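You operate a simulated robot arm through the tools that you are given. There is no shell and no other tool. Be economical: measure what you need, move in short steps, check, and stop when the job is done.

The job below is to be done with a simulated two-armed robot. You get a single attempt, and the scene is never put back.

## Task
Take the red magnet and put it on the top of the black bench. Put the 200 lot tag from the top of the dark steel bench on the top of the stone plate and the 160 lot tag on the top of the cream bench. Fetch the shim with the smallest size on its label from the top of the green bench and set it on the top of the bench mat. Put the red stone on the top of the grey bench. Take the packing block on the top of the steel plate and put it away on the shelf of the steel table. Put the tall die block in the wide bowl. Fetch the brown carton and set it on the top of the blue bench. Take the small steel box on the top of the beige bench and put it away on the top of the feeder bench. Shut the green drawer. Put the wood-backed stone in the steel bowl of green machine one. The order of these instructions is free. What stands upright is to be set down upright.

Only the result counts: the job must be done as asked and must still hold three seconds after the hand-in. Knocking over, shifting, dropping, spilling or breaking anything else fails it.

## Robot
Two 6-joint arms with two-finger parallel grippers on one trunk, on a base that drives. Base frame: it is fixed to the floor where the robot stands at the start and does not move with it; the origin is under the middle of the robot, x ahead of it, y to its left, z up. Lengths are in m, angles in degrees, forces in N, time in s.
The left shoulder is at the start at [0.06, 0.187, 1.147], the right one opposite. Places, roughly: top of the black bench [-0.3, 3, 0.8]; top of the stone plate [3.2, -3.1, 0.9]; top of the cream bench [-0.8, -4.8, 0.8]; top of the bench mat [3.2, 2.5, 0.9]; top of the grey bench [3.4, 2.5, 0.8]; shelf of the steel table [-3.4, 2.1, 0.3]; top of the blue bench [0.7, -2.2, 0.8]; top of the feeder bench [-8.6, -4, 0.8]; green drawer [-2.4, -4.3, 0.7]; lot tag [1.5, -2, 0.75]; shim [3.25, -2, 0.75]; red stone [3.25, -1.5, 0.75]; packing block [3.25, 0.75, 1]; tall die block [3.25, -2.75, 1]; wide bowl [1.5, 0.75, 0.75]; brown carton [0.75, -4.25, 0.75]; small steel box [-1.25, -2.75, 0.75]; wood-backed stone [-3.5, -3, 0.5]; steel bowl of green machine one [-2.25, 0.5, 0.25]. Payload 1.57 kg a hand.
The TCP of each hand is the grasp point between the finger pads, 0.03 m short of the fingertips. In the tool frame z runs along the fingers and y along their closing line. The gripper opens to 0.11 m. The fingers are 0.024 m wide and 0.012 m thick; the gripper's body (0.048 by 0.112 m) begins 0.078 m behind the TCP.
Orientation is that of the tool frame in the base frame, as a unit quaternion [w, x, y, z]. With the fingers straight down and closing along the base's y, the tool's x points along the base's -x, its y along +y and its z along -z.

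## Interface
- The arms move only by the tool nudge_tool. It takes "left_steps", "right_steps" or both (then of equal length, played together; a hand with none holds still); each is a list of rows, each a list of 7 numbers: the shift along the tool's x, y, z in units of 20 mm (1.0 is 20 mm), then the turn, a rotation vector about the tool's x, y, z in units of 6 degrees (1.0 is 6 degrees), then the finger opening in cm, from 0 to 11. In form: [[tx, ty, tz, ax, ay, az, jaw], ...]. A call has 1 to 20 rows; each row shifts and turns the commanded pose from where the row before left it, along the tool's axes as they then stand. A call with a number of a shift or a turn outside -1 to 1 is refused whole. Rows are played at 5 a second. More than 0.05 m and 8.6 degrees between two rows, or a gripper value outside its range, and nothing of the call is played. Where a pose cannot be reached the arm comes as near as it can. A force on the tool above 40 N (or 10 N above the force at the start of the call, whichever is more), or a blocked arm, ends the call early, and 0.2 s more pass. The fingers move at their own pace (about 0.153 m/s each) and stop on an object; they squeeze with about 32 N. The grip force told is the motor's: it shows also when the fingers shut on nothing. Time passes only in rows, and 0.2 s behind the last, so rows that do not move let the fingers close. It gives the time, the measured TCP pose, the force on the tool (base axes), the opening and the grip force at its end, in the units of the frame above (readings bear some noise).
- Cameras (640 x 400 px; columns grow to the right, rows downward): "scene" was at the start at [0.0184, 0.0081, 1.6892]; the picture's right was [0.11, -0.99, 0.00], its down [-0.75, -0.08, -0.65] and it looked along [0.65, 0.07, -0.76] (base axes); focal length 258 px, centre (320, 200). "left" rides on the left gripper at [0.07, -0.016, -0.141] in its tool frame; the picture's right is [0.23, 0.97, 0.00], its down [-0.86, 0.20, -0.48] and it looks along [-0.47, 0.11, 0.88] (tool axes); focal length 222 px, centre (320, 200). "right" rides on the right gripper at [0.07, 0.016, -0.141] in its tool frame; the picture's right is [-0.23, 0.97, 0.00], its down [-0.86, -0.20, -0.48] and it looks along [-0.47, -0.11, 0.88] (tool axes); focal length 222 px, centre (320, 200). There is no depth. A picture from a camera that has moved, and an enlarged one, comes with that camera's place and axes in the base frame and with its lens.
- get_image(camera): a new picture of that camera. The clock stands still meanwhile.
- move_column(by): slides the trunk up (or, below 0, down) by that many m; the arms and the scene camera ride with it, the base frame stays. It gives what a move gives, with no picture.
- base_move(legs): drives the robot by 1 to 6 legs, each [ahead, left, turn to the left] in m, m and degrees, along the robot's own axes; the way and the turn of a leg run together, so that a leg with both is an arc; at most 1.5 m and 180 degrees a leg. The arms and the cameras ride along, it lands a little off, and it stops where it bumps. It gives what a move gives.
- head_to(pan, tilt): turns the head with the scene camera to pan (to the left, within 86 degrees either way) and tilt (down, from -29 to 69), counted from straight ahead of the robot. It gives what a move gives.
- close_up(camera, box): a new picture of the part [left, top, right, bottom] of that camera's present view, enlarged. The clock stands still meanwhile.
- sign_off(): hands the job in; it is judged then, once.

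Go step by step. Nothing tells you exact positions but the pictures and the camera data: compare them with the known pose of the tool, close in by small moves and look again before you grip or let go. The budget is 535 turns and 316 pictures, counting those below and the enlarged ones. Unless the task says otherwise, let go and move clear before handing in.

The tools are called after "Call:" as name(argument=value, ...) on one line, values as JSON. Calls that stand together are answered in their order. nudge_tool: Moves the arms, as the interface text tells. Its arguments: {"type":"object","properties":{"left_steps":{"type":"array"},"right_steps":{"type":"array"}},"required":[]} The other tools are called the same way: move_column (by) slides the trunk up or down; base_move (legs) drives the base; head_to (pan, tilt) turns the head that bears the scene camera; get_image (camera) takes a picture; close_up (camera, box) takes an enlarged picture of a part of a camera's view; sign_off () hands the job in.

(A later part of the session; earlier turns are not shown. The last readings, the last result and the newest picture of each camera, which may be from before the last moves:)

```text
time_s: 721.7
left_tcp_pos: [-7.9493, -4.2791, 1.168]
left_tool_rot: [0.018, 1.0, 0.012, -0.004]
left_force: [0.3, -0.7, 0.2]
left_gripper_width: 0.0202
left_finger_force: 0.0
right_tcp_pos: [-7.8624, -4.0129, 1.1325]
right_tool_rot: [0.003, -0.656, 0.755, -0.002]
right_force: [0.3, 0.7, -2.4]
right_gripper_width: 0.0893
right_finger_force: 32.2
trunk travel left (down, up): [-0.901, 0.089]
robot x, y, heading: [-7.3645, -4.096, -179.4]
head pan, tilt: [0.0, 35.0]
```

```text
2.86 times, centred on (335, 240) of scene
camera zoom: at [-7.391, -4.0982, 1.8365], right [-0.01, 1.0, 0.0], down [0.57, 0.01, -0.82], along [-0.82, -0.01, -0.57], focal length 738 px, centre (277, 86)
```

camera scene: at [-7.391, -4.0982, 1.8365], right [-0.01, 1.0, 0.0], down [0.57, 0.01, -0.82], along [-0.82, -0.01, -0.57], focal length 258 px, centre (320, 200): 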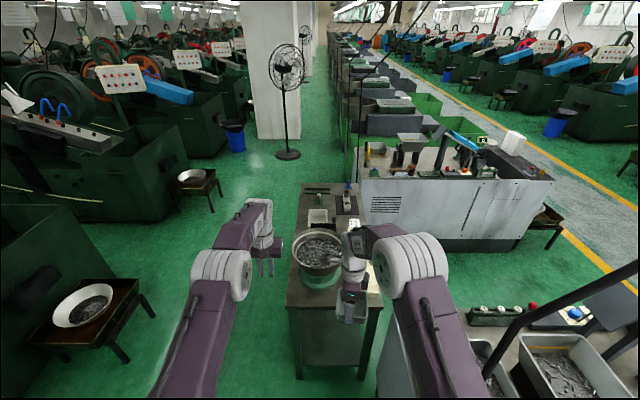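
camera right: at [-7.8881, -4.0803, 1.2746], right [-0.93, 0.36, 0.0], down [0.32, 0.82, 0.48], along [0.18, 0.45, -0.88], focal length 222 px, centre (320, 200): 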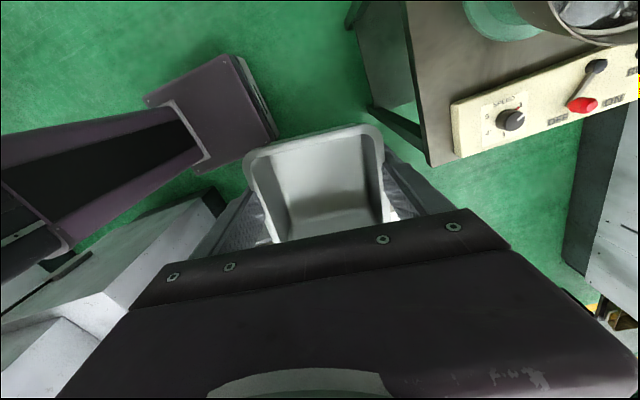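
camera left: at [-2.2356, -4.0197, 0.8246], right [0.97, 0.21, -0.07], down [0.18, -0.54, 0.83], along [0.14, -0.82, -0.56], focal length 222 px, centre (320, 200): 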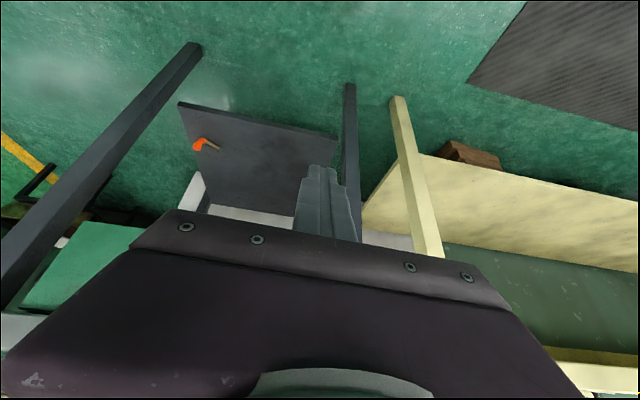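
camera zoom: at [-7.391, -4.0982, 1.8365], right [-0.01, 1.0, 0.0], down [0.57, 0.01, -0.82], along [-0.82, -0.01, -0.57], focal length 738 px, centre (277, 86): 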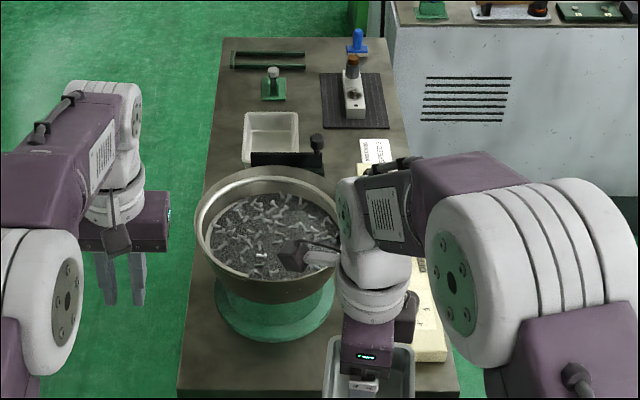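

Front strip is too tight near the bowl feeder; the free spot is the left-rear area (~(-8.79, -4.2)). I'll approach from the bench's left side, facing +y.

Call:
base_move(legs=[[0, 0.62, -0.6], [1.4, 0, 0], [0, 0, -90]])

Call:
head_to(pan=0, tilt=50)

Call:
get_image(camera="scene")

Call:
get_image(camera="right")

```text
time_s: 735.6
left_tcp_pos: [-8.9302, -4.1412, 1.1689]
left_tool_rot: [0.011, 0.711, -0.703, -0.016]
left_force: [-0.5, 1.0, 0.7]
left_gripper_width: 0.02
left_finger_force: 0.0
right_tcp_pos: [-8.6656, -4.2336, 1.1317]
right_tool_rot: [0.0, 0.078, 0.997, -0.002]
right_force: [0.4, 1.5, -1.8]
right_gripper_width: 0.0889
right_finger_force: 31.9
trunk travel left (down, up): [-0.901, 0.089]
robot x, y, heading: [-8.7517, -4.7286, 89.4]
head pan, tilt: [0.0, 35.0]
```

```text
time_s: 736.4
left_tcp_pos: [-8.9306, -4.1407, 1.1692]
left_tool_rot: [0.01, 0.711, -0.703, -0.015]
left_force: [0.0, 0.2, 0.3]
left_gripper_width: 0.0199
left_finger_force: 0.0
right_tcp_pos: [-8.6647, -4.2333, 1.1314]
right_tool_rot: [0.001, 0.079, 0.997, -0.002]
right_force: [0.3, 0.0, -3.0]
right_gripper_width: 0.089
right_finger_force: 32.4
trunk travel left (down, up): [-0.901, 0.089]
robot x, y, heading: [-8.7591, -4.723, 89.6]
head pan, tilt: [0.0, 50.0]
```

```text
90 pictures are left
camera scene: at [-8.7556, -4.7121, 1.8148], right [1.0, 0.0, 0.0], down [0.0, -0.77, -0.64], along [0.0, 0.64, -0.77], focal length 258 px, centre (320, 200)
```

scene: 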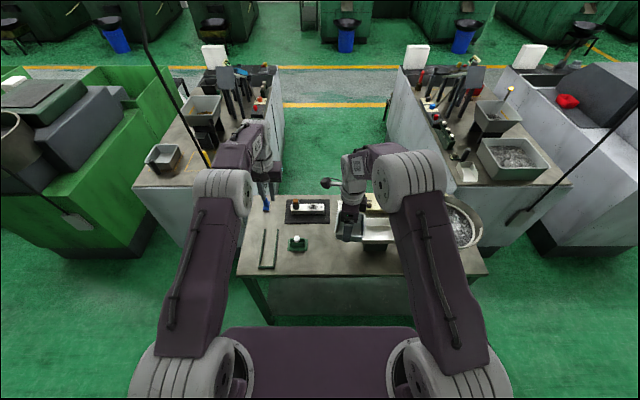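

```text
89 pictures are left
camera right: at [-8.7325, -4.2069, 1.2742], right [0.38, 0.93, 0.0], down [0.81, -0.33, 0.48], along [0.44, -0.18, -0.88], focal length 222 px, centre (320, 200)
```

right: 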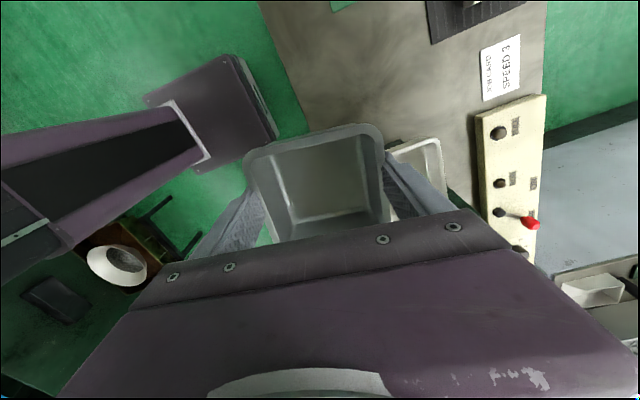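

There's a free area between the green item and the white tray at ≈(-8.69, -4.18). Position above and lower.

Call:
nudge_tool(right_steps=[[0.55, 0.8, 0, 0, 0, 0, 6], [0.55, 0.8, 0, 0, 0, 0, 6], [0.55, 0.8, 0, 0, 0, 0, 6]])

Call:
move_column(by=-0.15)

Call:
get_image(camera="right")

Call:
close_up(camera="scene", box=[230, 170, 500, 300])

```text
time_s: 737.2
left_tcp_pos: [-8.9298, -4.1397, 1.1676]
left_tool_rot: [0.01, 0.711, -0.703, -0.015]
left_force: [0.3, 0.9, 0.6]
left_gripper_width: 0.0201
left_finger_force: 0.1
right_tcp_pos: [-8.6908, -4.1811, 1.1313]
right_tool_rot: [0.001, 0.078, 0.997, -0.002]
right_force: [-0.2, -0.2, -2.2]
right_gripper_width: 0.0891
right_finger_force: 31.7
trunk travel left (down, up): [-0.901, 0.089]
robot x, y, heading: [-8.7562, -4.7269, 89.9]
head pan, tilt: [0.0, 50.0]
```

```text
time_s: 739.0
left_tcp_pos: [-8.9295, -4.1414, 1.02]
left_tool_rot: [0.011, 0.71, -0.704, -0.016]
left_force: [-0.5, -0.4, -1.0]
left_gripper_width: 0.0201
left_finger_force: 0.1
right_tcp_pos: [-8.6896, -4.1812, 0.9818]
right_tool_rot: [0.002, 0.079, 0.997, -0.002]
right_force: [0.1, -0.1, -1.9]
right_gripper_width: 0.0892
right_finger_force: 32.1
trunk travel left (down, up): [-0.751, 0.239]
robot x, y, heading: [-8.7592, -4.7293, 89.7]
head pan, tilt: [0.0, 50.0]
```

```text
88 pictures are left
camera right: at [-8.7578, -4.1544, 1.1246], right [0.38, 0.93, 0.0], down [0.81, -0.33, 0.48], along [0.44, -0.18, -0.88], focal length 222 px, centre (320, 200)
```

right: 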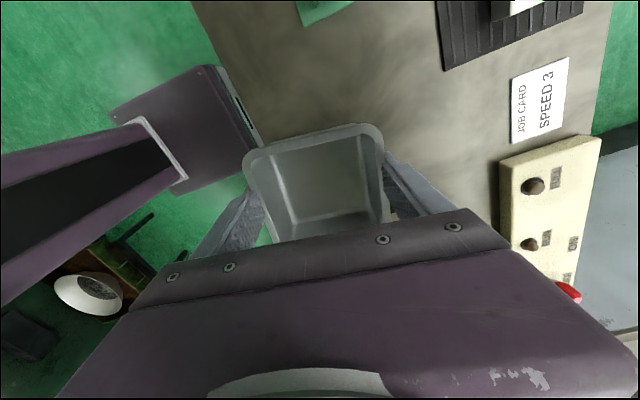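

```text
2.37 times, centred on (365, 235) of scene
camera zoom: at [-8.7557, -4.7122, 1.6648], right [1.0, 0.0, 0.0], down [0.0, -0.77, -0.64], along [0.0, 0.64, -0.77], focal length 612 px, centre (213, 117)
```

zoom: 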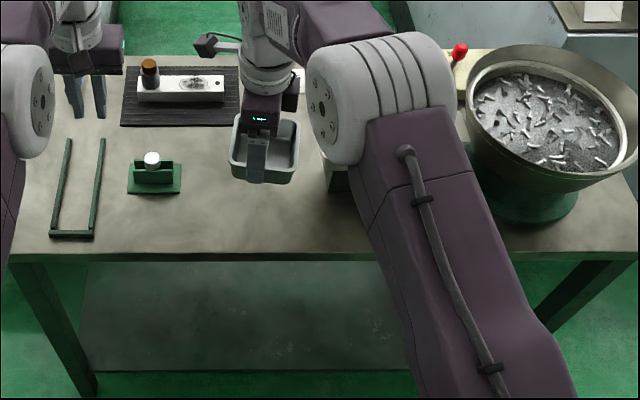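

Call:
nudge_tool(right_steps=[[0, 0, 0.8, 0, 0, 0, 6], [0, 0, 0.8, 0, 0, 0, 6], [0, 0, 0.8, 0, 0, 0, 6], [0, 0, 0.8, 0, 0, 0, 6], [0, 0, 0.3, 0, 0, 0, 6], [0, 0, 0.2, 0, 0, 0, 6]])

Call:
nudge_tool(right_steps=[[0, 0, 0.2, 0, 0, 0, 6], [0, 0, 0.15, 0, 0, 0, 6]])

Call:
get_image(camera="right")

```text
time_s: 740.4
left_tcp_pos: [-8.9305, -4.1417, 1.0185]
left_tool_rot: [0.01, 0.711, -0.703, -0.016]
left_force: [0.4, -0.5, -0.2]
left_gripper_width: 0.02
left_finger_force: 0.0
right_tcp_pos: [-8.69, -4.1803, 0.9096]
right_tool_rot: [0.001, 0.079, 0.997, -0.002]
right_force: [-0.3, -0.1, -2.1]
right_gripper_width: 0.0893
right_finger_force: 32.5
trunk travel left (down, up): [-0.751, 0.239]
robot x, y, heading: [-8.7547, -4.7318, 89.6]
head pan, tilt: [0.0, 50.0]
```

```text
time_s: 741.0
left_tcp_pos: [-8.9288, -4.1417, 1.0194]
left_tool_rot: [0.01, 0.711, -0.703, -0.015]
left_force: [-0.2, -0.4, -0.4]
left_gripper_width: 0.02
left_finger_force: 0.1
right_tcp_pos: [-8.6896, -4.1806, 0.9012]
right_tool_rot: [0.001, 0.078, 0.997, -0.003]
right_force: [-0.7, -0.5, -2.4]
right_gripper_width: 0.0893
right_finger_force: 31.7
trunk travel left (down, up): [-0.751, 0.239]
robot x, y, heading: [-8.7594, -4.7298, 89.9]
head pan, tilt: [0.0, 50.0]
```

```text
86 pictures are left
camera right: at [-8.7574, -4.1545, 1.0437], right [0.38, 0.93, 0.0], down [0.81, -0.33, 0.48], along [0.45, -0.18, -0.88], focal length 222 px, centre (320, 200)
```

right: 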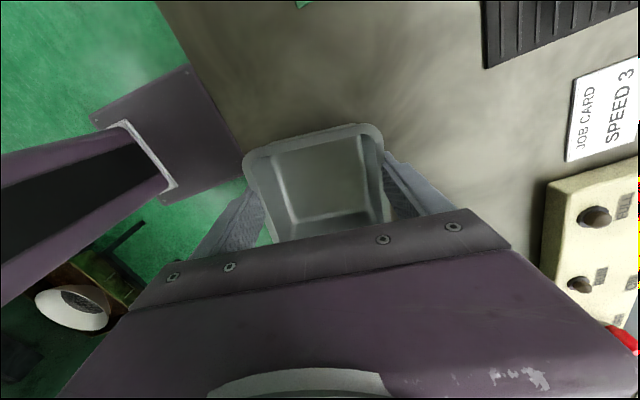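

Call:
nudge_tool(right_steps=[[0, 0, 0.12, 0, 0, 0, 6], [0, 0, 0.1, 0, 0, 0, 6]])

Call:
nudge_tool(right_steps=[[0, 0, 0.1, 0, 0, 0, 6], [0, 0, 0.08, 0, 0, 0, 6]])

```text
time_s: 741.6
left_tcp_pos: [-8.9296, -4.1408, 1.019]
left_tool_rot: [0.01, 0.711, -0.703, -0.016]
left_force: [0.2, 0.0, -0.2]
left_gripper_width: 0.02
left_finger_force: 0.0
right_tcp_pos: [-8.6897, -4.1813, 0.8974]
right_tool_rot: [0.0, 0.078, 0.997, -0.002]
right_force: [-0.3, 0.3, -2.5]
right_gripper_width: 0.0894
right_finger_force: 31.9
trunk travel left (down, up): [-0.751, 0.239]
robot x, y, heading: [-8.7537, -4.7278, 89.6]
head pan, tilt: [0.0, 50.0]
```

```text
time_s: 742.2
left_tcp_pos: [-8.9299, -4.1415, 1.0189]
left_tool_rot: [0.011, 0.711, -0.703, -0.015]
left_force: [-0.4, 0.1, 0.1]
left_gripper_width: 0.02
left_finger_force: 0.1
right_tcp_pos: [-8.6895, -4.1817, 0.893]
right_tool_rot: [0.001, 0.079, 0.997, -0.002]
right_force: [-0.2, 0.2, -2.0]
right_gripper_width: 0.0893
right_finger_force: 32.0
trunk travel left (down, up): [-0.751, 0.239]
robot x, y, heading: [-8.7575, -4.7265, 90.1]
head pan, tilt: [0.0, 50.0]
```

Call:
nudge_tool(right_steps=[[0, 0, 0.2, 0, 0, 0, 6], [0, 0, 0.2, 0, 0, 0, 6]])

Call:
nudge_tool(right_steps=[[0, 0, 0.2, 0, 0, 0, 6], [0, 0, 0.2, 0, 0, 0, 6]])

Call:
nudge_tool(right_steps=[[0, 0, 0.2, 0, 0, 0, 6], [0, 0, 0.2, 0, 0, 0, 6]])

```text
time_s: 742.8
left_tcp_pos: [-8.9314, -4.1405, 1.0197]
left_tool_rot: [0.011, 0.71, -0.704, -0.016]
left_force: [0.0, -0.1, 0.7]
left_gripper_width: 0.0201
left_finger_force: 0.0
right_tcp_pos: [-8.69, -4.1815, 0.8851]
right_tool_rot: [0.001, 0.077, 0.997, -0.002]
right_force: [-0.3, 0.0, -2.6]
right_gripper_width: 0.0893
right_finger_force: 32.1
trunk travel left (down, up): [-0.751, 0.239]
robot x, y, heading: [-8.758, -4.7342, 89.9]
head pan, tilt: [0.0, 50.0]
```

```text
time_s: 743.4
left_tcp_pos: [-8.9311, -4.1406, 1.0195]
left_tool_rot: [0.011, 0.711, -0.703, -0.014]
left_force: [-0.6, 0.3, 0.2]
left_gripper_width: 0.0202
left_finger_force: 0.1
right_tcp_pos: [-8.6898, -4.182, 0.8764]
right_tool_rot: [0.0, 0.078, 0.997, -0.002]
right_force: [0.2, 0.1, -2.1]
right_gripper_width: 0.089
right_finger_force: 31.5
trunk travel left (down, up): [-0.751, 0.239]
robot x, y, heading: [-8.7553, -4.7276, 89.8]
head pan, tilt: [0.0, 50.0]
```

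```text
time_s: 744.0
left_tcp_pos: [-8.93, -4.1417, 1.0176]
left_tool_rot: [0.01, 0.71, -0.704, -0.016]
left_force: [0.1, -1.0, -1.6]
left_gripper_width: 0.0199
left_finger_force: 0.0
right_tcp_pos: [-8.6895, -4.1818, 0.8686]
right_tool_rot: [0.001, 0.078, 0.997, -0.003]
right_force: [-0.6, 0.6, -2.6]
right_gripper_width: 0.0892
right_finger_force: 32.3
trunk travel left (down, up): [-0.751, 0.239]
robot x, y, heading: [-8.7568, -4.7327, 89.8]
head pan, tilt: [0.0, 50.0]
```

The bench is lower than assumed; continue lowering.

Call:
nudge_tool(right_steps=[[0, 0, 0.25, 0, 0, 0, 6], [0, 0, 0.2, 0, 0, 0, 6]])

Call:
nudge_tool(right_steps=[[0, 0, 0.2, 0, 0, 0, 6], [0, 0, 0.15, 0, 0, 0, 6]])

Call:
close_up(camera="scene", box=[230, 170, 500, 300])

```text
time_s: 744.6
left_tcp_pos: [-8.9301, -4.1411, 1.0189]
left_tool_rot: [0.011, 0.711, -0.703, -0.016]
left_force: [-0.3, -0.5, -0.2]
left_gripper_width: 0.02
left_finger_force: 0.1
right_tcp_pos: [-8.6896, -4.1822, 0.8602]
right_tool_rot: [0.001, 0.078, 0.997, -0.003]
right_force: [-0.4, 0.0, -2.0]
right_gripper_width: 0.0892
right_finger_force: 32.0
trunk travel left (down, up): [-0.751, 0.239]
robot x, y, heading: [-8.7589, -4.7284, 89.6]
head pan, tilt: [0.0, 50.0]
```

```text
time_s: 745.2
left_tcp_pos: [-8.9299, -4.141, 1.0193]
left_tool_rot: [0.01, 0.711, -0.703, -0.015]
left_force: [-0.3, -0.3, 0.1]
left_gripper_width: 0.0199
left_finger_force: 0.1
right_tcp_pos: [-8.6895, -4.1816, 0.8526]
right_tool_rot: [0.0, 0.078, 0.997, -0.002]
right_force: [-0.9, -0.3, -1.7]
right_gripper_width: 0.0893
right_finger_force: 31.8
trunk travel left (down, up): [-0.751, 0.239]
robot x, y, heading: [-8.7571, -4.7282, 89.7]
head pan, tilt: [0.0, 50.0]
```

```text
2.37 times, centred on (365, 235) of scene
camera zoom: at [-8.7557, -4.712, 1.6648], right [1.0, 0.0, 0.0], down [0.0, -0.77, -0.64], along [0.0, 0.64, -0.77], focal length 612 px, centre (213, 117)
```

zoom: 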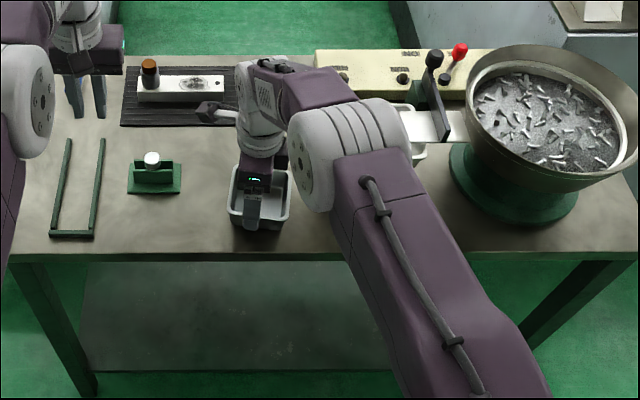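

Call:
nudge_tool(right_steps=[[0, 0, 0.15, 0, 0, 0, 6], [0, 0, 0.1, 0, 0, 0, 6]])

Call:
nudge_tool(right_steps=[[0, 0, 0.15, 0, 0, 0, 6], [0, 0, 0.1, 0, 0, 0, 6]])

Call:
nudge_tool(right_steps=[[0, 0, 0.15, 0, 0, 0, 6], [0, 0, 0.1, 0, 0, 0, 6]])

```text
time_s: 745.8
left_tcp_pos: [-8.9298, -4.1417, 1.019]
left_tool_rot: [0.011, 0.711, -0.703, -0.016]
left_force: [0.4, -0.6, -0.1]
left_gripper_width: 0.0198
left_finger_force: 0.0
right_tcp_pos: [-8.6899, -4.181, 0.8472]
right_tool_rot: [0.001, 0.079, 0.997, -0.002]
right_force: [-0.5, -0.7, -2.7]
right_gripper_width: 0.0896
right_finger_force: 32.7
trunk travel left (down, up): [-0.751, 0.239]
robot x, y, heading: [-8.7601, -4.7295, 90.1]
head pan, tilt: [0.0, 50.0]
```

```text
time_s: 746.4
left_tcp_pos: [-8.9292, -4.1428, 1.0205]
left_tool_rot: [0.009, 0.71, -0.704, -0.016]
left_force: [0.8, -0.4, -0.4]
left_gripper_width: 0.02
left_finger_force: 0.1
right_tcp_pos: [-8.6905, -4.1817, 0.8467]
right_tool_rot: [0.0, 0.078, 0.997, 0.001]
right_force: [1.2, 1.0, 17.7]
right_gripper_width: 0.0894
right_finger_force: 32.0
trunk travel left (down, up): [-0.751, 0.239]
robot x, y, heading: [-8.7551, -4.7272, 89.9]
head pan, tilt: [0.0, 50.0]
```

```text
time_s: 747.0
left_tcp_pos: [-8.93, -4.1449, 1.0204]
left_tool_rot: [0.01, 0.711, -0.703, -0.016]
left_force: [0.4, -0.5, 0.0]
left_gripper_width: 0.0199
left_finger_force: 0.2
right_tcp_pos: [-8.6906, -4.1836, 0.8419]
right_tool_rot: [0.001, 0.079, 0.997, 0.002]
right_force: [2.7, 4.3, 36.1]
right_gripper_width: 0.0894
right_finger_force: 32.6
trunk travel left (down, up): [-0.751, 0.239]
robot x, y, heading: [-8.758, -4.7311, 89.8]
head pan, tilt: [0.0, 50.0]
```

Contact (bench top ≈0.80). Ease up, release and rise.

Call:
nudge_tool(right_steps=[[0, 0, -0.25, 0, 0, 0, 6], [0, 0, 0, 0, 0, 0, 11], [0, 0, 0, 0, 0, 0, 11], [0, 0, -0.5, 0, 0, 0, 11], [0, 0, -1, 0, 0, 0, 11], [0, 0, -1, 0, 0, 0, 11], [0, 0, -1, 0, 0, 0, 11], [0, 0, -1, 0, 0, 0, 11], [0, 0, -1, 0, 0, 0, 11], [0, 0, -1, 0, 0, 0, 11]])

Call:
move_column(by=0.2)

Call:
get_image(camera="right")

```text
time_s: 749.2
left_tcp_pos: [-8.93, -4.1422, 1.0188]
left_tool_rot: [0.01, 0.71, -0.704, -0.014]
left_force: [-0.2, -0.2, 0.6]
left_gripper_width: 0.0199
left_finger_force: 0.1
right_tcp_pos: [-8.6917, -4.1814, 0.9728]
right_tool_rot: [0.002, 0.078, 0.997, -0.002]
right_force: [0.5, -0.8, -0.3]
right_gripper_width: 0.1099
right_finger_force: 0.1
trunk travel left (down, up): [-0.751, 0.239]
robot x, y, heading: [-8.7562, -4.7302, 89.9]
head pan, tilt: [0.0, 50.0]
```

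```text
time_s: 751.3
left_tcp_pos: [-8.9305, -4.141, 1.218]
left_tool_rot: [0.01, 0.711, -0.703, -0.016]
left_force: [-0.1, -0.4, 0.1]
left_gripper_width: 0.0201
left_finger_force: 0.0
right_tcp_pos: [-8.6904, -4.1813, 1.1735]
right_tool_rot: [0.001, 0.079, 0.997, -0.001]
right_force: [-0.4, 0.2, 0.0]
right_gripper_width: 0.1098
right_finger_force: 0.0
trunk travel left (down, up): [-0.951, 0.039]
robot x, y, heading: [-8.7586, -4.7277, 89.8]
head pan, tilt: [0.0, 50.0]
```

```text
84 pictures are left
camera right: at [-8.7583, -4.1548, 1.3158], right [0.38, 0.93, 0.0], down [0.81, -0.33, 0.48], along [0.44, -0.18, -0.88], focal length 222 px, centre (320, 200)
```

right: 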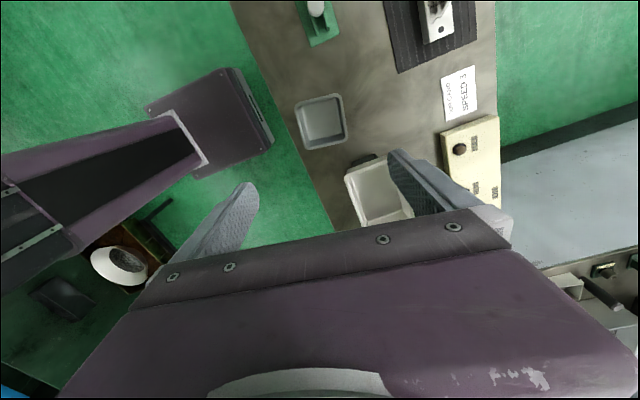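

Box placed. Now back east: along the corridor toward the cartons.

Call:
base_move(legs=[[0, 0, -89.8], [1.4, 0, 0], [0, 0.65, 0]])

```text
time_s: 765.4
left_tcp_pos: [-6.761, -3.9338, 1.2186]
left_tool_rot: [0.003, -0.003, 1.0, 0.019]
left_force: [0.7, -0.1, -0.6]
left_gripper_width: 0.02
left_finger_force: 0.0
right_tcp_pos: [-6.8033, -4.1722, 1.1729]
right_tool_rot: [-0.001, 0.762, 0.647, -0.002]
right_force: [-0.4, -0.7, -0.2]
right_gripper_width: 0.1099
right_finger_force: 0.1
trunk travel left (down, up): [-0.951, 0.039]
robot x, y, heading: [-7.3465, -4.1008, -0.5]
head pan, tilt: [0.0, 50.0]
```

Call:
base_move(legs=[[0, 0.03, 0.5], [1.5, 0, 0], [1.5, 0, 0]])

```text
time_s: 780.2
left_tcp_pos: [-3.7599, -3.9177, 1.2188]
left_tool_rot: [0.004, -0.002, 1.0, 0.019]
left_force: [0.4, 1.2, 0.2]
left_gripper_width: 0.02
left_finger_force: 0.0
right_tcp_pos: [-3.803, -4.1557, 1.1745]
right_tool_rot: [-0.001, 0.763, 0.647, -0.002]
right_force: [-1.1, -0.7, 0.4]
right_gripper_width: 0.1099
right_finger_force: 0.1
trunk travel left (down, up): [-0.951, 0.039]
robot x, y, heading: [-4.3477, -4.0874, -0.6]
head pan, tilt: [0.0, 50.0]
```

Call:
base_move(legs=[[0, 0.02, 0.6], [1.4, 0, 0], [0, 0.12, 0], [1.5, 0, 0], [1.2, 0, 0]])

Call:
head_to(pan=-25, tilt=35)

Call:
get_image(camera="scene")

```text
time_s: 801.1
left_tcp_pos: [0.3087, -3.7481, 1.22]
left_tool_rot: [0.004, -0.015, 1.0, 0.018]
left_force: [0.2, -0.4, 0.5]
left_gripper_width: 0.0201
left_finger_force: 0.0
right_tcp_pos: [0.2739, -3.9879, 1.1746]
right_tool_rot: [-0.001, 0.754, 0.656, -0.002]
right_force: [-0.1, -0.6, -0.3]
right_gripper_width: 0.1103
right_finger_force: 0.0
trunk travel left (down, up): [-0.951, 0.039]
robot x, y, heading: [-0.2784, -3.9325, 0.5]
head pan, tilt: [0.0, 50.0]
```

```text
time_s: 802.0
left_tcp_pos: [0.3097, -3.7474, 1.2195]
left_tool_rot: [0.004, -0.016, 1.0, 0.019]
left_force: [-0.2, -0.7, 0.9]
left_gripper_width: 0.0197
left_finger_force: 0.1
right_tcp_pos: [0.2746, -3.9879, 1.1733]
right_tool_rot: [0.0, 0.754, 0.657, -0.002]
right_force: [-0.4, 0.4, -0.3]
right_gripper_width: 0.1098
right_finger_force: 0.0
trunk travel left (down, up): [-0.951, 0.039]
robot x, y, heading: [-0.2723, -3.9319, 0.8]
head pan, tilt: [-25.0, 35.0]
```

```text
83 pictures are left
camera scene: at [-0.2523, -3.9691, 1.8864], right [-0.41, -0.91, 0.0], down [-0.52, 0.23, -0.82], along [0.75, -0.33, -0.57], focal length 258 px, centre (320, 200)
```

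scene: 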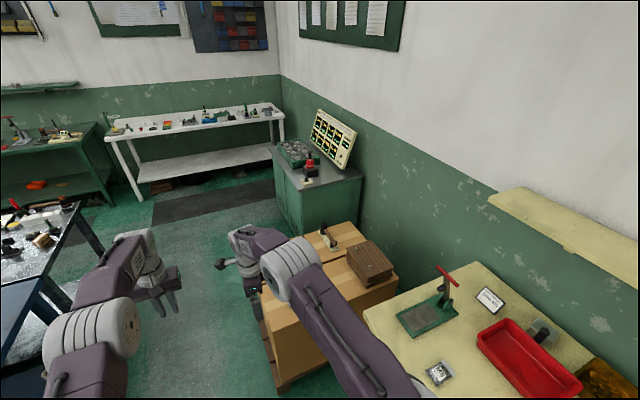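

A dark wooden box sits on the stack, but the expected carton at (0.75,-4.25) is hidden by my arm. Shift left and look again.

Call:
base_move(legs=[[0.5, 0.35, 0], [0, 0, -89]])

Call:
head_to(pan=15, tilt=40)

Call:
get_image(camera="scene")

```text
time_s: 809.2
left_tcp_pos: [0.4262, -4.1541, 1.2188]
left_tool_rot: [0.015, 0.688, 0.726, 0.011]
left_force: [-1.1, -0.1, 0.0]
left_gripper_width: 0.0199
left_finger_force: 0.2
right_tcp_pos: [0.1856, -4.1245, 1.1735]
right_tool_rot: [-0.002, 0.998, -0.057, -0.001]
right_force: [0.3, -0.4, 0.5]
right_gripper_width: 0.1101
right_finger_force: 0.0
trunk travel left (down, up): [-0.951, 0.039]
robot x, y, heading: [0.2277, -3.5769, -87.6]
head pan, tilt: [-25.0, 35.0]
```

```text
time_s: 810.3
left_tcp_pos: [0.4266, -4.1534, 1.2177]
left_tool_rot: [0.015, 0.688, 0.726, 0.011]
left_force: [-0.8, -0.4, -0.2]
left_gripper_width: 0.0196
left_finger_force: 0.1
right_tcp_pos: [0.1851, -4.1234, 1.1728]
right_tool_rot: [-0.002, 0.998, -0.057, 0.0]
right_force: [0.5, 0.4, -0.4]
right_gripper_width: 0.1098
right_finger_force: 0.0
trunk travel left (down, up): [-0.951, 0.039]
robot x, y, heading: [0.2255, -3.5752, -88.0]
head pan, tilt: [15.0, 40.0]
```

```text
82 pictures are left
camera scene: at [0.2514, -3.5959, 1.879], right [-0.95, -0.3, 0.0], down [-0.19, 0.61, -0.77], along [0.23, -0.73, -0.64], focal length 258 px, centre (320, 200)
```

scene: 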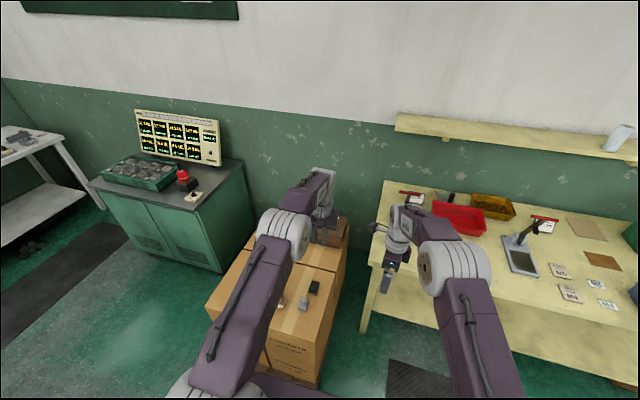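

Call:
get_image(camera="left")

Call:
close_up(camera="scene", box=[190, 190, 360, 390])

```text
81 pictures are left
camera left: at [0.4003, -4.0845, 1.3596], right [0.96, 0.28, 0.03], down [0.23, -0.84, 0.49], along [0.17, -0.46, -0.87], focal length 222 px, centre (320, 200)
```

left: 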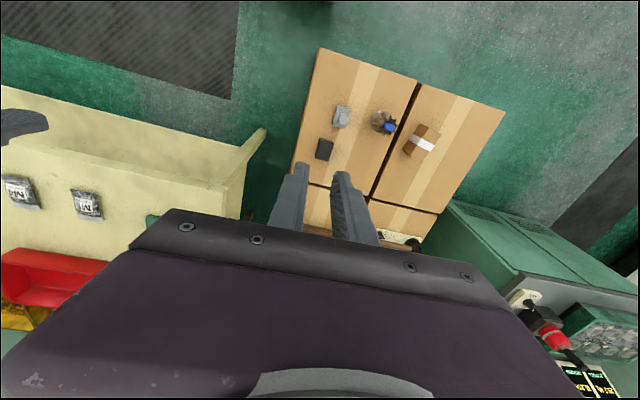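

```text
2.00 times, centred on (275, 290) of scene
camera zoom: at [0.2514, -3.5959, 1.879], right [-0.95, -0.3, 0.0], down [-0.19, 0.61, -0.77], along [0.23, -0.73, -0.64], focal length 516 px, centre (410, 20)
```

zoom: 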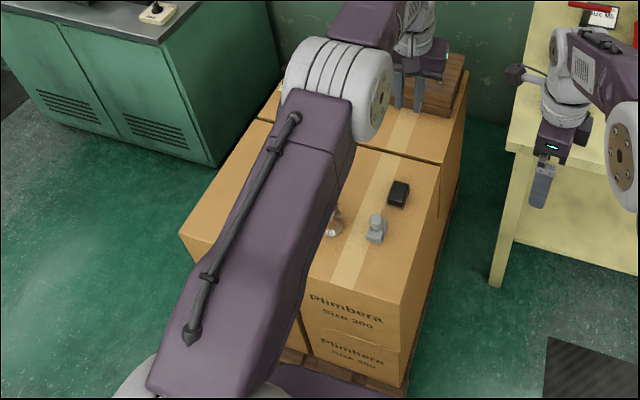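

The small brown carton (white band) is at ≈(0.73, -4.15) on the stack (top z≈0.72). Move in front of it.

Call:
base_move(legs=[[0, 0.31, -2.0]])

Call:
nudge_tool(left_steps=[[0.5, 0, 1, 0, 0, 0, 10], [0.5, 0, 1, 0, 0, 0, 10], [0.5, 0, 1, 0, 0, 0, 10], [0.5, 0, 1, 0, 0, 0, 10], [0.5, 0, 1, 0, 0, 0, 10], [0.5, 0, 1, 0, 0, 0, 10]])

Call:
get_image(camera="left")

```text
time_s: 812.4
left_tcp_pos: [0.7096, -4.1533, 1.2188]
left_tool_rot: [0.016, 0.702, 0.712, 0.011]
left_force: [-0.3, 0.0, 0.0]
left_gripper_width: 0.0199
left_finger_force: 0.0
right_tcp_pos: [0.4692, -4.1151, 1.1729]
right_tool_rot: [-0.002, 0.997, -0.076, 0.0]
right_force: [-0.3, 0.1, 0.0]
right_gripper_width: 0.1103
right_finger_force: 0.1
trunk travel left (down, up): [-0.951, 0.039]
robot x, y, heading: [0.5369, -3.5713, -90.0]
head pan, tilt: [15.0, 40.0]
```

```text
time_s: 813.8
left_tcp_pos: [0.715, -4.0958, 1.0981]
left_tool_rot: [0.016, 0.702, 0.712, 0.01]
left_force: [0.4, 0.1, 0.3]
left_gripper_width: 0.1001
left_finger_force: 0.1
right_tcp_pos: [0.4726, -4.1164, 1.1726]
right_tool_rot: [-0.002, 0.997, -0.075, -0.002]
right_force: [0.6, -0.5, -0.3]
right_gripper_width: 0.11
right_finger_force: 0.2
trunk travel left (down, up): [-0.951, 0.039]
robot x, y, heading: [0.5374, -3.5661, -89.8]
head pan, tilt: [15.0, 40.0]
```

```text
79 pictures are left
camera left: at [0.6922, -4.0256, 1.239], right [0.97, 0.24, 0.03], down [0.19, -0.85, 0.49], along [0.15, -0.47, -0.87], focal length 222 px, centre (320, 200)
```

left: 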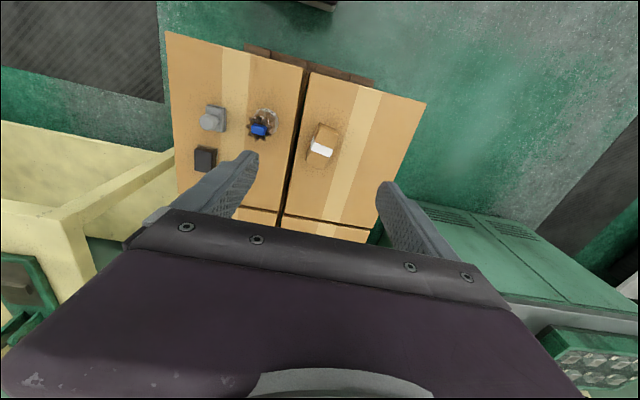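

Call:
close_up(camera="left", box=[220, 90, 420, 230])

```text
2.86 times, centred on (320, 160) of left
camera zoom: at [0.6922, -4.0256, 1.239], right [0.97, 0.24, 0.03], down [0.19, -0.85, 0.49], along [0.15, -0.47, -0.87], focal length 635 px, centre (320, 314)
```

zoom: 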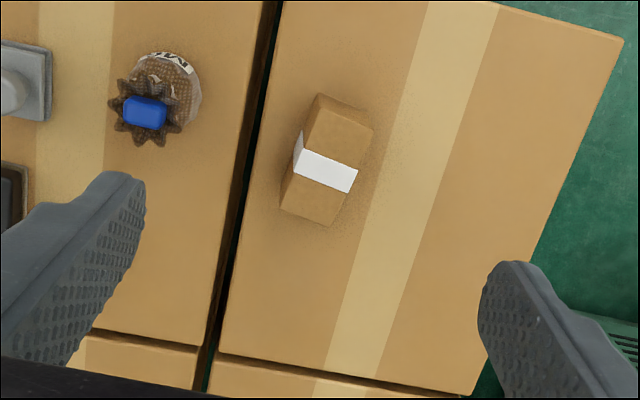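

Carton's long axis is ~10° off y; width ~5 cm along x. Align above it and lower.

Call:
nudge_tool(left_steps=[[-0.9, 0.62, 0, 0, 0, 0.6, 10], [-0.9, 0.62, 0, 0, 0, 0.6, 10], [-0.9, 0.61, 0, 0, 0, 0.6, 10]])

Call:
move_column(by=-0.2)

Call:
get_image(camera="left")

```text
time_s: 814.6
left_tcp_pos: [0.7508, -4.152, 1.099]
left_tool_rot: [0.014, 0.766, 0.643, 0.011]
left_force: [0.1, -0.5, 0.7]
left_gripper_width: 0.1001
left_finger_force: 0.1
right_tcp_pos: [0.4722, -4.1149, 1.1734]
right_tool_rot: [-0.002, 0.997, -0.075, -0.002]
right_force: [0.0, -0.9, 0.1]
right_gripper_width: 0.11
right_finger_force: 0.0
trunk travel left (down, up): [-0.951, 0.039]
robot x, y, heading: [0.5374, -3.5653, -90.0]
head pan, tilt: [15.0, 40.0]
```

```text
time_s: 816.7
left_tcp_pos: [0.7501, -4.1527, 0.9]
left_tool_rot: [0.015, 0.766, 0.643, 0.013]
left_force: [-0.1, -0.3, -0.6]
left_gripper_width: 0.1
left_finger_force: 0.0
right_tcp_pos: [0.4722, -4.115, 0.9741]
right_tool_rot: [-0.002, 0.997, -0.076, 0.0]
right_force: [0.1, 0.3, -0.8]
right_gripper_width: 0.1101
right_finger_force: 0.1
trunk travel left (down, up): [-0.751, 0.239]
robot x, y, heading: [0.5391, -3.5686, -90.1]
head pan, tilt: [15.0, 40.0]
```

```text
77 pictures are left
camera left: at [0.7405, -4.0796, 1.0414], right [1.0, 0.06, 0.04], down [0.03, -0.87, 0.49], along [0.06, -0.48, -0.87], focal length 222 px, centre (320, 200)
```

left: 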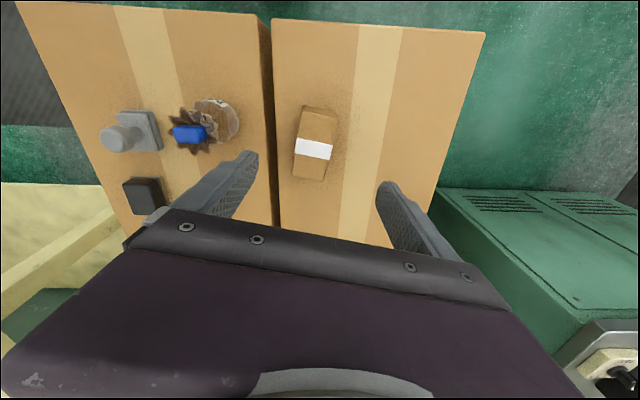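

Call:
nudge_tool(left_steps=[[0, 0, 0.9, 0, 0, -0.3, 8], [0, 0, 0.9, 0, 0, 0, 8], [0, 0, 0.9, 0, 0, 0, 8], [0, 0, 0.9, 0, 0, 0, 8], [0, 0, 0.9, 0, 0, 0, 8], [0, 0, 0.9, 0, 0, 0, 8], [0, 0, 0.7, 0, 0, 0, 8]])

Call:
get_image(camera="left")

```text
time_s: 818.3
left_tcp_pos: [0.7532, -4.1338, 0.7857]
left_tool_rot: [0.015, 0.756, 0.654, 0.012]
left_force: [-0.2, 0.1, -0.3]
left_gripper_width: 0.0799
left_finger_force: 0.1
left hand out of reach, approached as far as the arm can: row 4, 5, 6, 7
right_tcp_pos: [0.4717, -4.1154, 0.9729]
right_tool_rot: [-0.001, 0.997, -0.076, -0.001]
right_force: [0.8, 0.3, -0.1]
right_gripper_width: 0.11
right_finger_force: 0.0
trunk travel left (down, up): [-0.751, 0.239]
robot x, y, heading: [0.5335, -3.5626, -89.7]
head pan, tilt: [15.0, 40.0]
```

```text
76 pictures are left
camera left: at [0.7416, -4.0614, 0.9258], right [1.0, 0.09, 0.04], down [0.06, -0.87, 0.49], along [0.07, -0.48, -0.87], focal length 222 px, centre (320, 200)
```

left: 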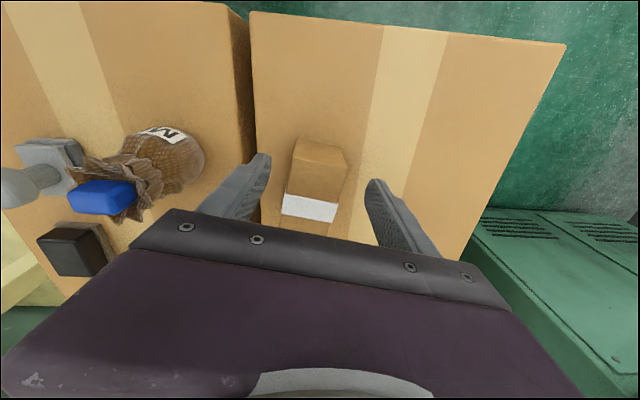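

Raise the hand, lower the trunk and drive slightly closer for reach.

Call:
nudge_tool(left_steps=[[0, 0, -1, 0, 0, 0, 8], [0, 0, -1, 0, 0, 0, 8], [0, 0, -1, 0, 0, 0, 8], [0, 0, -1, 0, 0, 0, 8], [0, 0, -1, 0, 0, 0, 8], [0, 0, -1, 0, 0, 0, 8]])

Call:
base_move(legs=[[0.06, 0, 0]])

Call:
move_column(by=-0.09)

Call:
get_image(camera="left")

```text
time_s: 819.7
left_tcp_pos: [0.7478, -4.1317, 0.9055]
left_tool_rot: [0.016, 0.756, 0.654, 0.012]
left_force: [-0.1, 0.4, -0.4]
left_gripper_width: 0.0802
left_finger_force: 0.1
right_tcp_pos: [0.4717, -4.1144, 0.9732]
right_tool_rot: [-0.002, 0.997, -0.076, 0.0]
right_force: [-0.4, -0.5, 0.2]
right_gripper_width: 0.1099
right_finger_force: 0.1
trunk travel left (down, up): [-0.751, 0.239]
robot x, y, heading: [0.5402, -3.5648, -90.0]
head pan, tilt: [15.0, 40.0]
```

```text
time_s: 820.7
left_tcp_pos: [0.7488, -4.1887, 0.9062]
left_tool_rot: [0.015, 0.756, 0.655, 0.011]
left_force: [-0.1, 0.7, 1.0]
left_gripper_width: 0.0798
left_finger_force: 0.0
right_tcp_pos: [0.4734, -4.1718, 0.9737]
right_tool_rot: [-0.001, 0.997, -0.076, -0.001]
right_force: [0.3, -0.2, 0.0]
right_gripper_width: 0.1098
right_finger_force: 0.1
trunk travel left (down, up): [-0.751, 0.239]
robot x, y, heading: [0.5401, -3.6298, -90.0]
head pan, tilt: [15.0, 40.0]
```

```text
time_s: 822.0
left_tcp_pos: [0.7482, -4.1916, 0.8139]
left_tool_rot: [0.015, 0.756, 0.655, 0.011]
left_force: [0.3, -0.7, -0.2]
left_gripper_width: 0.0798
left_finger_force: 0.0
right_tcp_pos: [0.4727, -4.1758, 0.8838]
right_tool_rot: [-0.002, 0.997, -0.076, 0.0]
right_force: [-0.3, 0.3, -0.2]
right_gripper_width: 0.11
right_finger_force: 0.1
trunk travel left (down, up): [-0.661, 0.329]
robot x, y, heading: [0.534, -3.6258, -89.9]
head pan, tilt: [15.0, 40.0]
```

```text
75 pictures are left
camera left: at [0.7371, -4.1203, 0.9556], right [1.0, 0.09, 0.04], down [0.06, -0.87, 0.49], along [0.07, -0.48, -0.87], focal length 222 px, centre (320, 200)
```

left: 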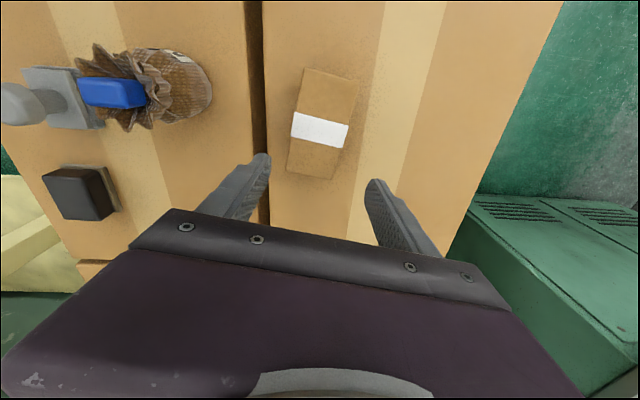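

Call:
nudge_tool(left_steps=[[1, -0.14, 0, 0, 0, 0, 8], [0.95, -0.1, 0, 0, 0, 0, 8], [0, 0, 0.9, 0, 0, 0, 8], [0, 0, 0.9, 0, 0, 0, 8], [0, 0, 0.6, 0, 0, 0, 8]])

Call:
get_image(camera="left")

```text
time_s: 823.1
left_tcp_pos: [0.7509, -4.1533, 0.7663]
left_tool_rot: [0.015, 0.756, 0.655, 0.012]
left_force: [0.9, 0.4, 0.5]
left_gripper_width: 0.0799
left_finger_force: 0.0
right_tcp_pos: [0.4731, -4.1738, 0.8831]
right_tool_rot: [-0.002, 0.997, -0.075, -0.001]
right_force: [0.5, -0.1, 0.8]
right_gripper_width: 0.11
right_finger_force: 0.0
trunk travel left (down, up): [-0.661, 0.329]
robot x, y, heading: [0.5388, -3.6286, -89.8]
head pan, tilt: [15.0, 40.0]
```

```text
74 pictures are left
camera left: at [0.7397, -4.0811, 0.9073], right [1.0, 0.09, 0.04], down [0.06, -0.87, 0.49], along [0.07, -0.48, -0.87], focal length 222 px, centre (320, 200)
```

left: 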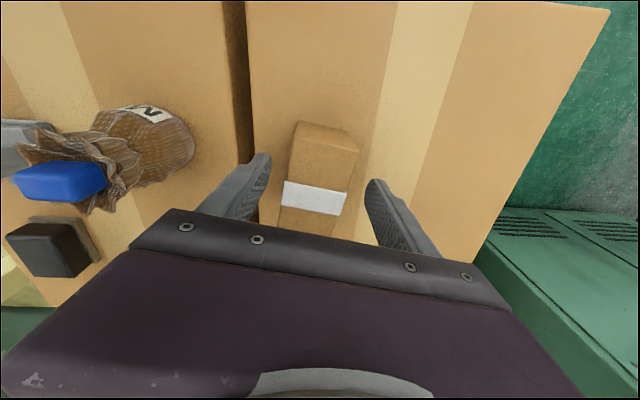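

Call:
nudge_tool(left_steps=[[0, 0, 0.35, 0, 0, 0, 8], [0, 0, 0, 0, 0, 0, 2], [0, 0, 0, 0, 0, 0, 2], [0, 0, 0, 0, 0, 0, 2], [0, 0, -0.5, 0, 0, 0, 2], [0, 0, -1, 0, 0, 0, 2], [0, 0, -1, 0, 0, 0, 2], [0, 0, -1, 0, 0, 0, 2]])

Call:
move_column(by=0.3)

Call:
get_image(camera="left")

```text
time_s: 825.0
left_tcp_pos: [0.7477, -4.1516, 0.8295]
left_tool_rot: [0.015, 0.756, 0.654, 0.012]
left_force: [0.0, -0.2, -1.9]
left_gripper_width: 0.045
left_finger_force: 32.4
right_tcp_pos: [0.4728, -4.1747, 0.8837]
right_tool_rot: [-0.002, 0.997, -0.076, 0.0]
right_force: [0.2, 0.1, 0.5]
right_gripper_width: 0.11
right_finger_force: 0.0
trunk travel left (down, up): [-0.661, 0.329]
robot x, y, heading: [0.5346, -3.6288, -90.1]
head pan, tilt: [15.0, 40.0]
```

```text
time_s: 828.0
left_tcp_pos: [0.749, -4.1532, 1.1288]
left_tool_rot: [0.015, 0.756, 0.654, 0.012]
left_force: [-0.1, 0.1, -2.2]
left_gripper_width: 0.0445
left_finger_force: 31.6
right_tcp_pos: [0.4724, -4.1754, 1.1831]
right_tool_rot: [-0.002, 0.997, -0.075, -0.002]
right_force: [-0.5, -0.3, -0.1]
right_gripper_width: 0.1099
right_finger_force: 0.0
trunk travel left (down, up): [-0.961, 0.029]
robot x, y, heading: [0.5327, -3.6246, -90.0]
head pan, tilt: [15.0, 40.0]
```

```text
73 pictures are left
camera left: at [0.7373, -4.0809, 1.2701], right [1.0, 0.09, 0.04], down [0.06, -0.87, 0.49], along [0.07, -0.48, -0.87], focal length 222 px, centre (320, 200)
```

left: 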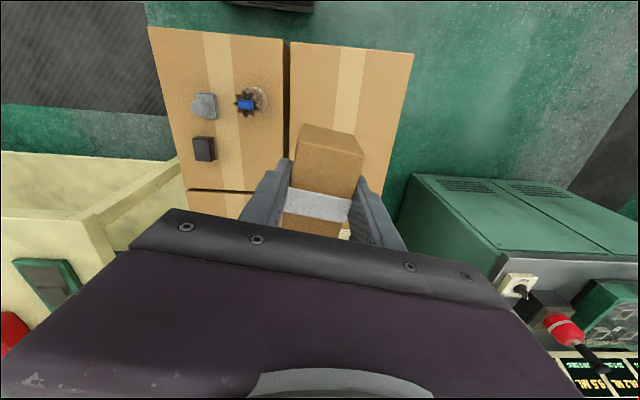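

Carton held. Turn to the blue bench.

Call:
base_move(legs=[[0.0, 0.1, 90], [0, 0, 90]])

Call:
head_to(pan=0, tilt=45)

Call:
get_image(camera="scene")

```text
time_s: 836.0
left_tcp_pos: [0.3894, -3.0371, 1.129]
left_tool_rot: [-0.012, -0.655, 0.756, 0.015]
left_force: [0.1, 0.2, -3.1]
left_gripper_width: 0.0448
left_finger_force: 32.1
right_tcp_pos: [0.6654, -3.0156, 1.1845]
right_tool_rot: [0.001, 0.076, 0.997, -0.002]
right_force: [0.2, -0.6, 0.1]
right_gripper_width: 0.11
right_finger_force: 0.0
trunk travel left (down, up): [-0.961, 0.029]
robot x, y, heading: [0.6005, -3.5667, 90.0]
head pan, tilt: [15.0, 40.0]
```

```text
time_s: 836.8
left_tcp_pos: [0.389, -3.0373, 1.1291]
left_tool_rot: [-0.012, -0.655, 0.756, 0.015]
left_force: [0.1, -0.2, -2.1]
left_gripper_width: 0.0449
left_finger_force: 32.3
right_tcp_pos: [0.6663, -3.016, 1.1841]
right_tool_rot: [0.001, 0.077, 0.997, -0.002]
right_force: [0.9, 0.6, -1.0]
right_gripper_width: 0.1102
right_finger_force: 0.1
trunk travel left (down, up): [-0.961, 0.029]
robot x, y, heading: [0.6052, -3.5629, 90.0]
head pan, tilt: [0.0, 45.0]
```

```text
72 pictures are left
camera scene: at [0.6015, -3.5419, 1.8817], right [1.0, 0.0, 0.0], down [0.0, -0.71, -0.71], along [0.0, 0.71, -0.71], focal length 258 px, centre (320, 200)
```

scene: 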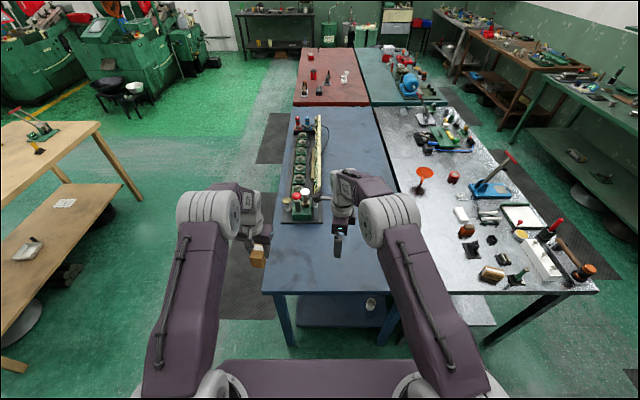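

Free space at the south end of the blue bench. Place the carton at ≈(0.5, -2.9).

Call:
base_move(legs=[[0.14, -0.1, 0]])

Call:
move_column(by=-0.19)

Call:
get_image(camera="left")

```text
time_s: 838.2
left_tcp_pos: [0.4873, -2.9004, 1.1302]
left_tool_rot: [-0.011, -0.654, 0.756, 0.016]
left_force: [0.7, -0.4, -2.8]
left_gripper_width: 0.0446
left_finger_force: 32.2
right_tcp_pos: [0.7631, -2.8774, 1.184]
right_tool_rot: [0.002, 0.076, 0.997, -0.001]
right_force: [0.1, 0.7, -0.5]
right_gripper_width: 0.1102
right_finger_force: 0.1
trunk travel left (down, up): [-0.961, 0.029]
robot x, y, heading: [0.6986, -3.4233, 90.1]
head pan, tilt: [0.0, 45.0]
```

```text
time_s: 840.3
left_tcp_pos: [0.4892, -2.8975, 0.9387]
left_tool_rot: [-0.013, -0.654, 0.756, 0.015]
left_force: [0.2, -0.4, -4.1]
left_gripper_width: 0.0447
left_finger_force: 32.3
right_tcp_pos: [0.7641, -2.8752, 0.9931]
right_tool_rot: [0.0, 0.075, 0.997, -0.002]
right_force: [-0.1, -0.2, 0.6]
right_gripper_width: 0.11
right_finger_force: 0.0
trunk travel left (down, up): [-0.771, 0.219]
robot x, y, heading: [0.7018, -3.4255, 90.1]
head pan, tilt: [0.0, 45.0]
```

```text
71 pictures are left
camera left: at [0.5003, -2.9702, 1.0802], right [-1.0, -0.09, 0.04], down [-0.06, 0.87, 0.49], along [-0.07, 0.48, -0.87], focal length 222 px, centre (320, 200)
```

left: 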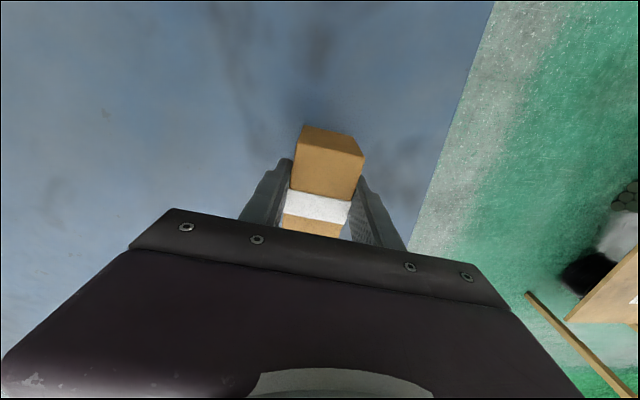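

Call:
nudge_tool(left_steps=[[0, 0, 0.7, 0, 0, 0, 2], [0, 0, 0.7, 0, 0, 0, 2], [0, 0, 0.4, 0, 0, 0, 2]])

Call:
nudge_tool(left_steps=[[0, 0, 0.2, 0, 0, 0, 2], [0, 0, 0.2, 0, 0, 0, 2]])

Call:
nudge_tool(left_steps=[[0, 0, 0.2, 0, 0, 0, 2], [0, 0, 0.15, 0, 0, 0, 2]])

```text
time_s: 841.1
left_tcp_pos: [0.4874, -2.8963, 0.905]
left_tool_rot: [-0.01, -0.654, 0.756, 0.017]
left_force: [-1.6, 3.3, 12.1]
left_gripper_width: 0.0445
left_finger_force: 31.5
right_tcp_pos: [0.765, -2.8773, 0.9959]
right_tool_rot: [0.001, 0.076, 0.997, -0.001]
right_force: [-0.2, -0.4, 0.3]
right_gripper_width: 0.1099
right_finger_force: 0.1
trunk travel left (down, up): [-0.771, 0.219]
robot x, y, heading: [0.703, -3.4225, 90.0]
head pan, tilt: [0.0, 45.0]
```

```text
time_s: 841.7
left_tcp_pos: [0.488, -2.8978, 0.8965]
left_tool_rot: [-0.012, -0.654, 0.756, 0.016]
left_force: [-2.8, 0.9, 30.0]
left_gripper_width: 0.0448
left_finger_force: 32.1
right_tcp_pos: [0.7669, -2.8783, 0.9953]
right_tool_rot: [0.002, 0.076, 0.997, 0.0]
right_force: [-0.6, -0.1, -0.8]
right_gripper_width: 0.1098
right_finger_force: 0.1
trunk travel left (down, up): [-0.771, 0.219]
robot x, y, heading: [0.701, -3.4264, 89.6]
head pan, tilt: [0.0, 45.0]
```

```text
time_s: 842.3
left_tcp_pos: [0.4881, -2.9, 0.8899]
left_tool_rot: [-0.011, -0.654, 0.756, 0.016]
left_force: [-1.0, 0.4, 30.5]
left_gripper_width: 0.0446
left_finger_force: 31.6
right_tcp_pos: [0.7661, -2.8786, 0.9956]
right_tool_rot: [0.0, 0.076, 0.997, 0.0]
right_force: [-0.6, 0.7, 0.4]
right_gripper_width: 0.1097
right_finger_force: 0.0
trunk travel left (down, up): [-0.771, 0.219]
robot x, y, heading: [0.6977, -3.4239, 89.9]
head pan, tilt: [0.0, 45.0]
```

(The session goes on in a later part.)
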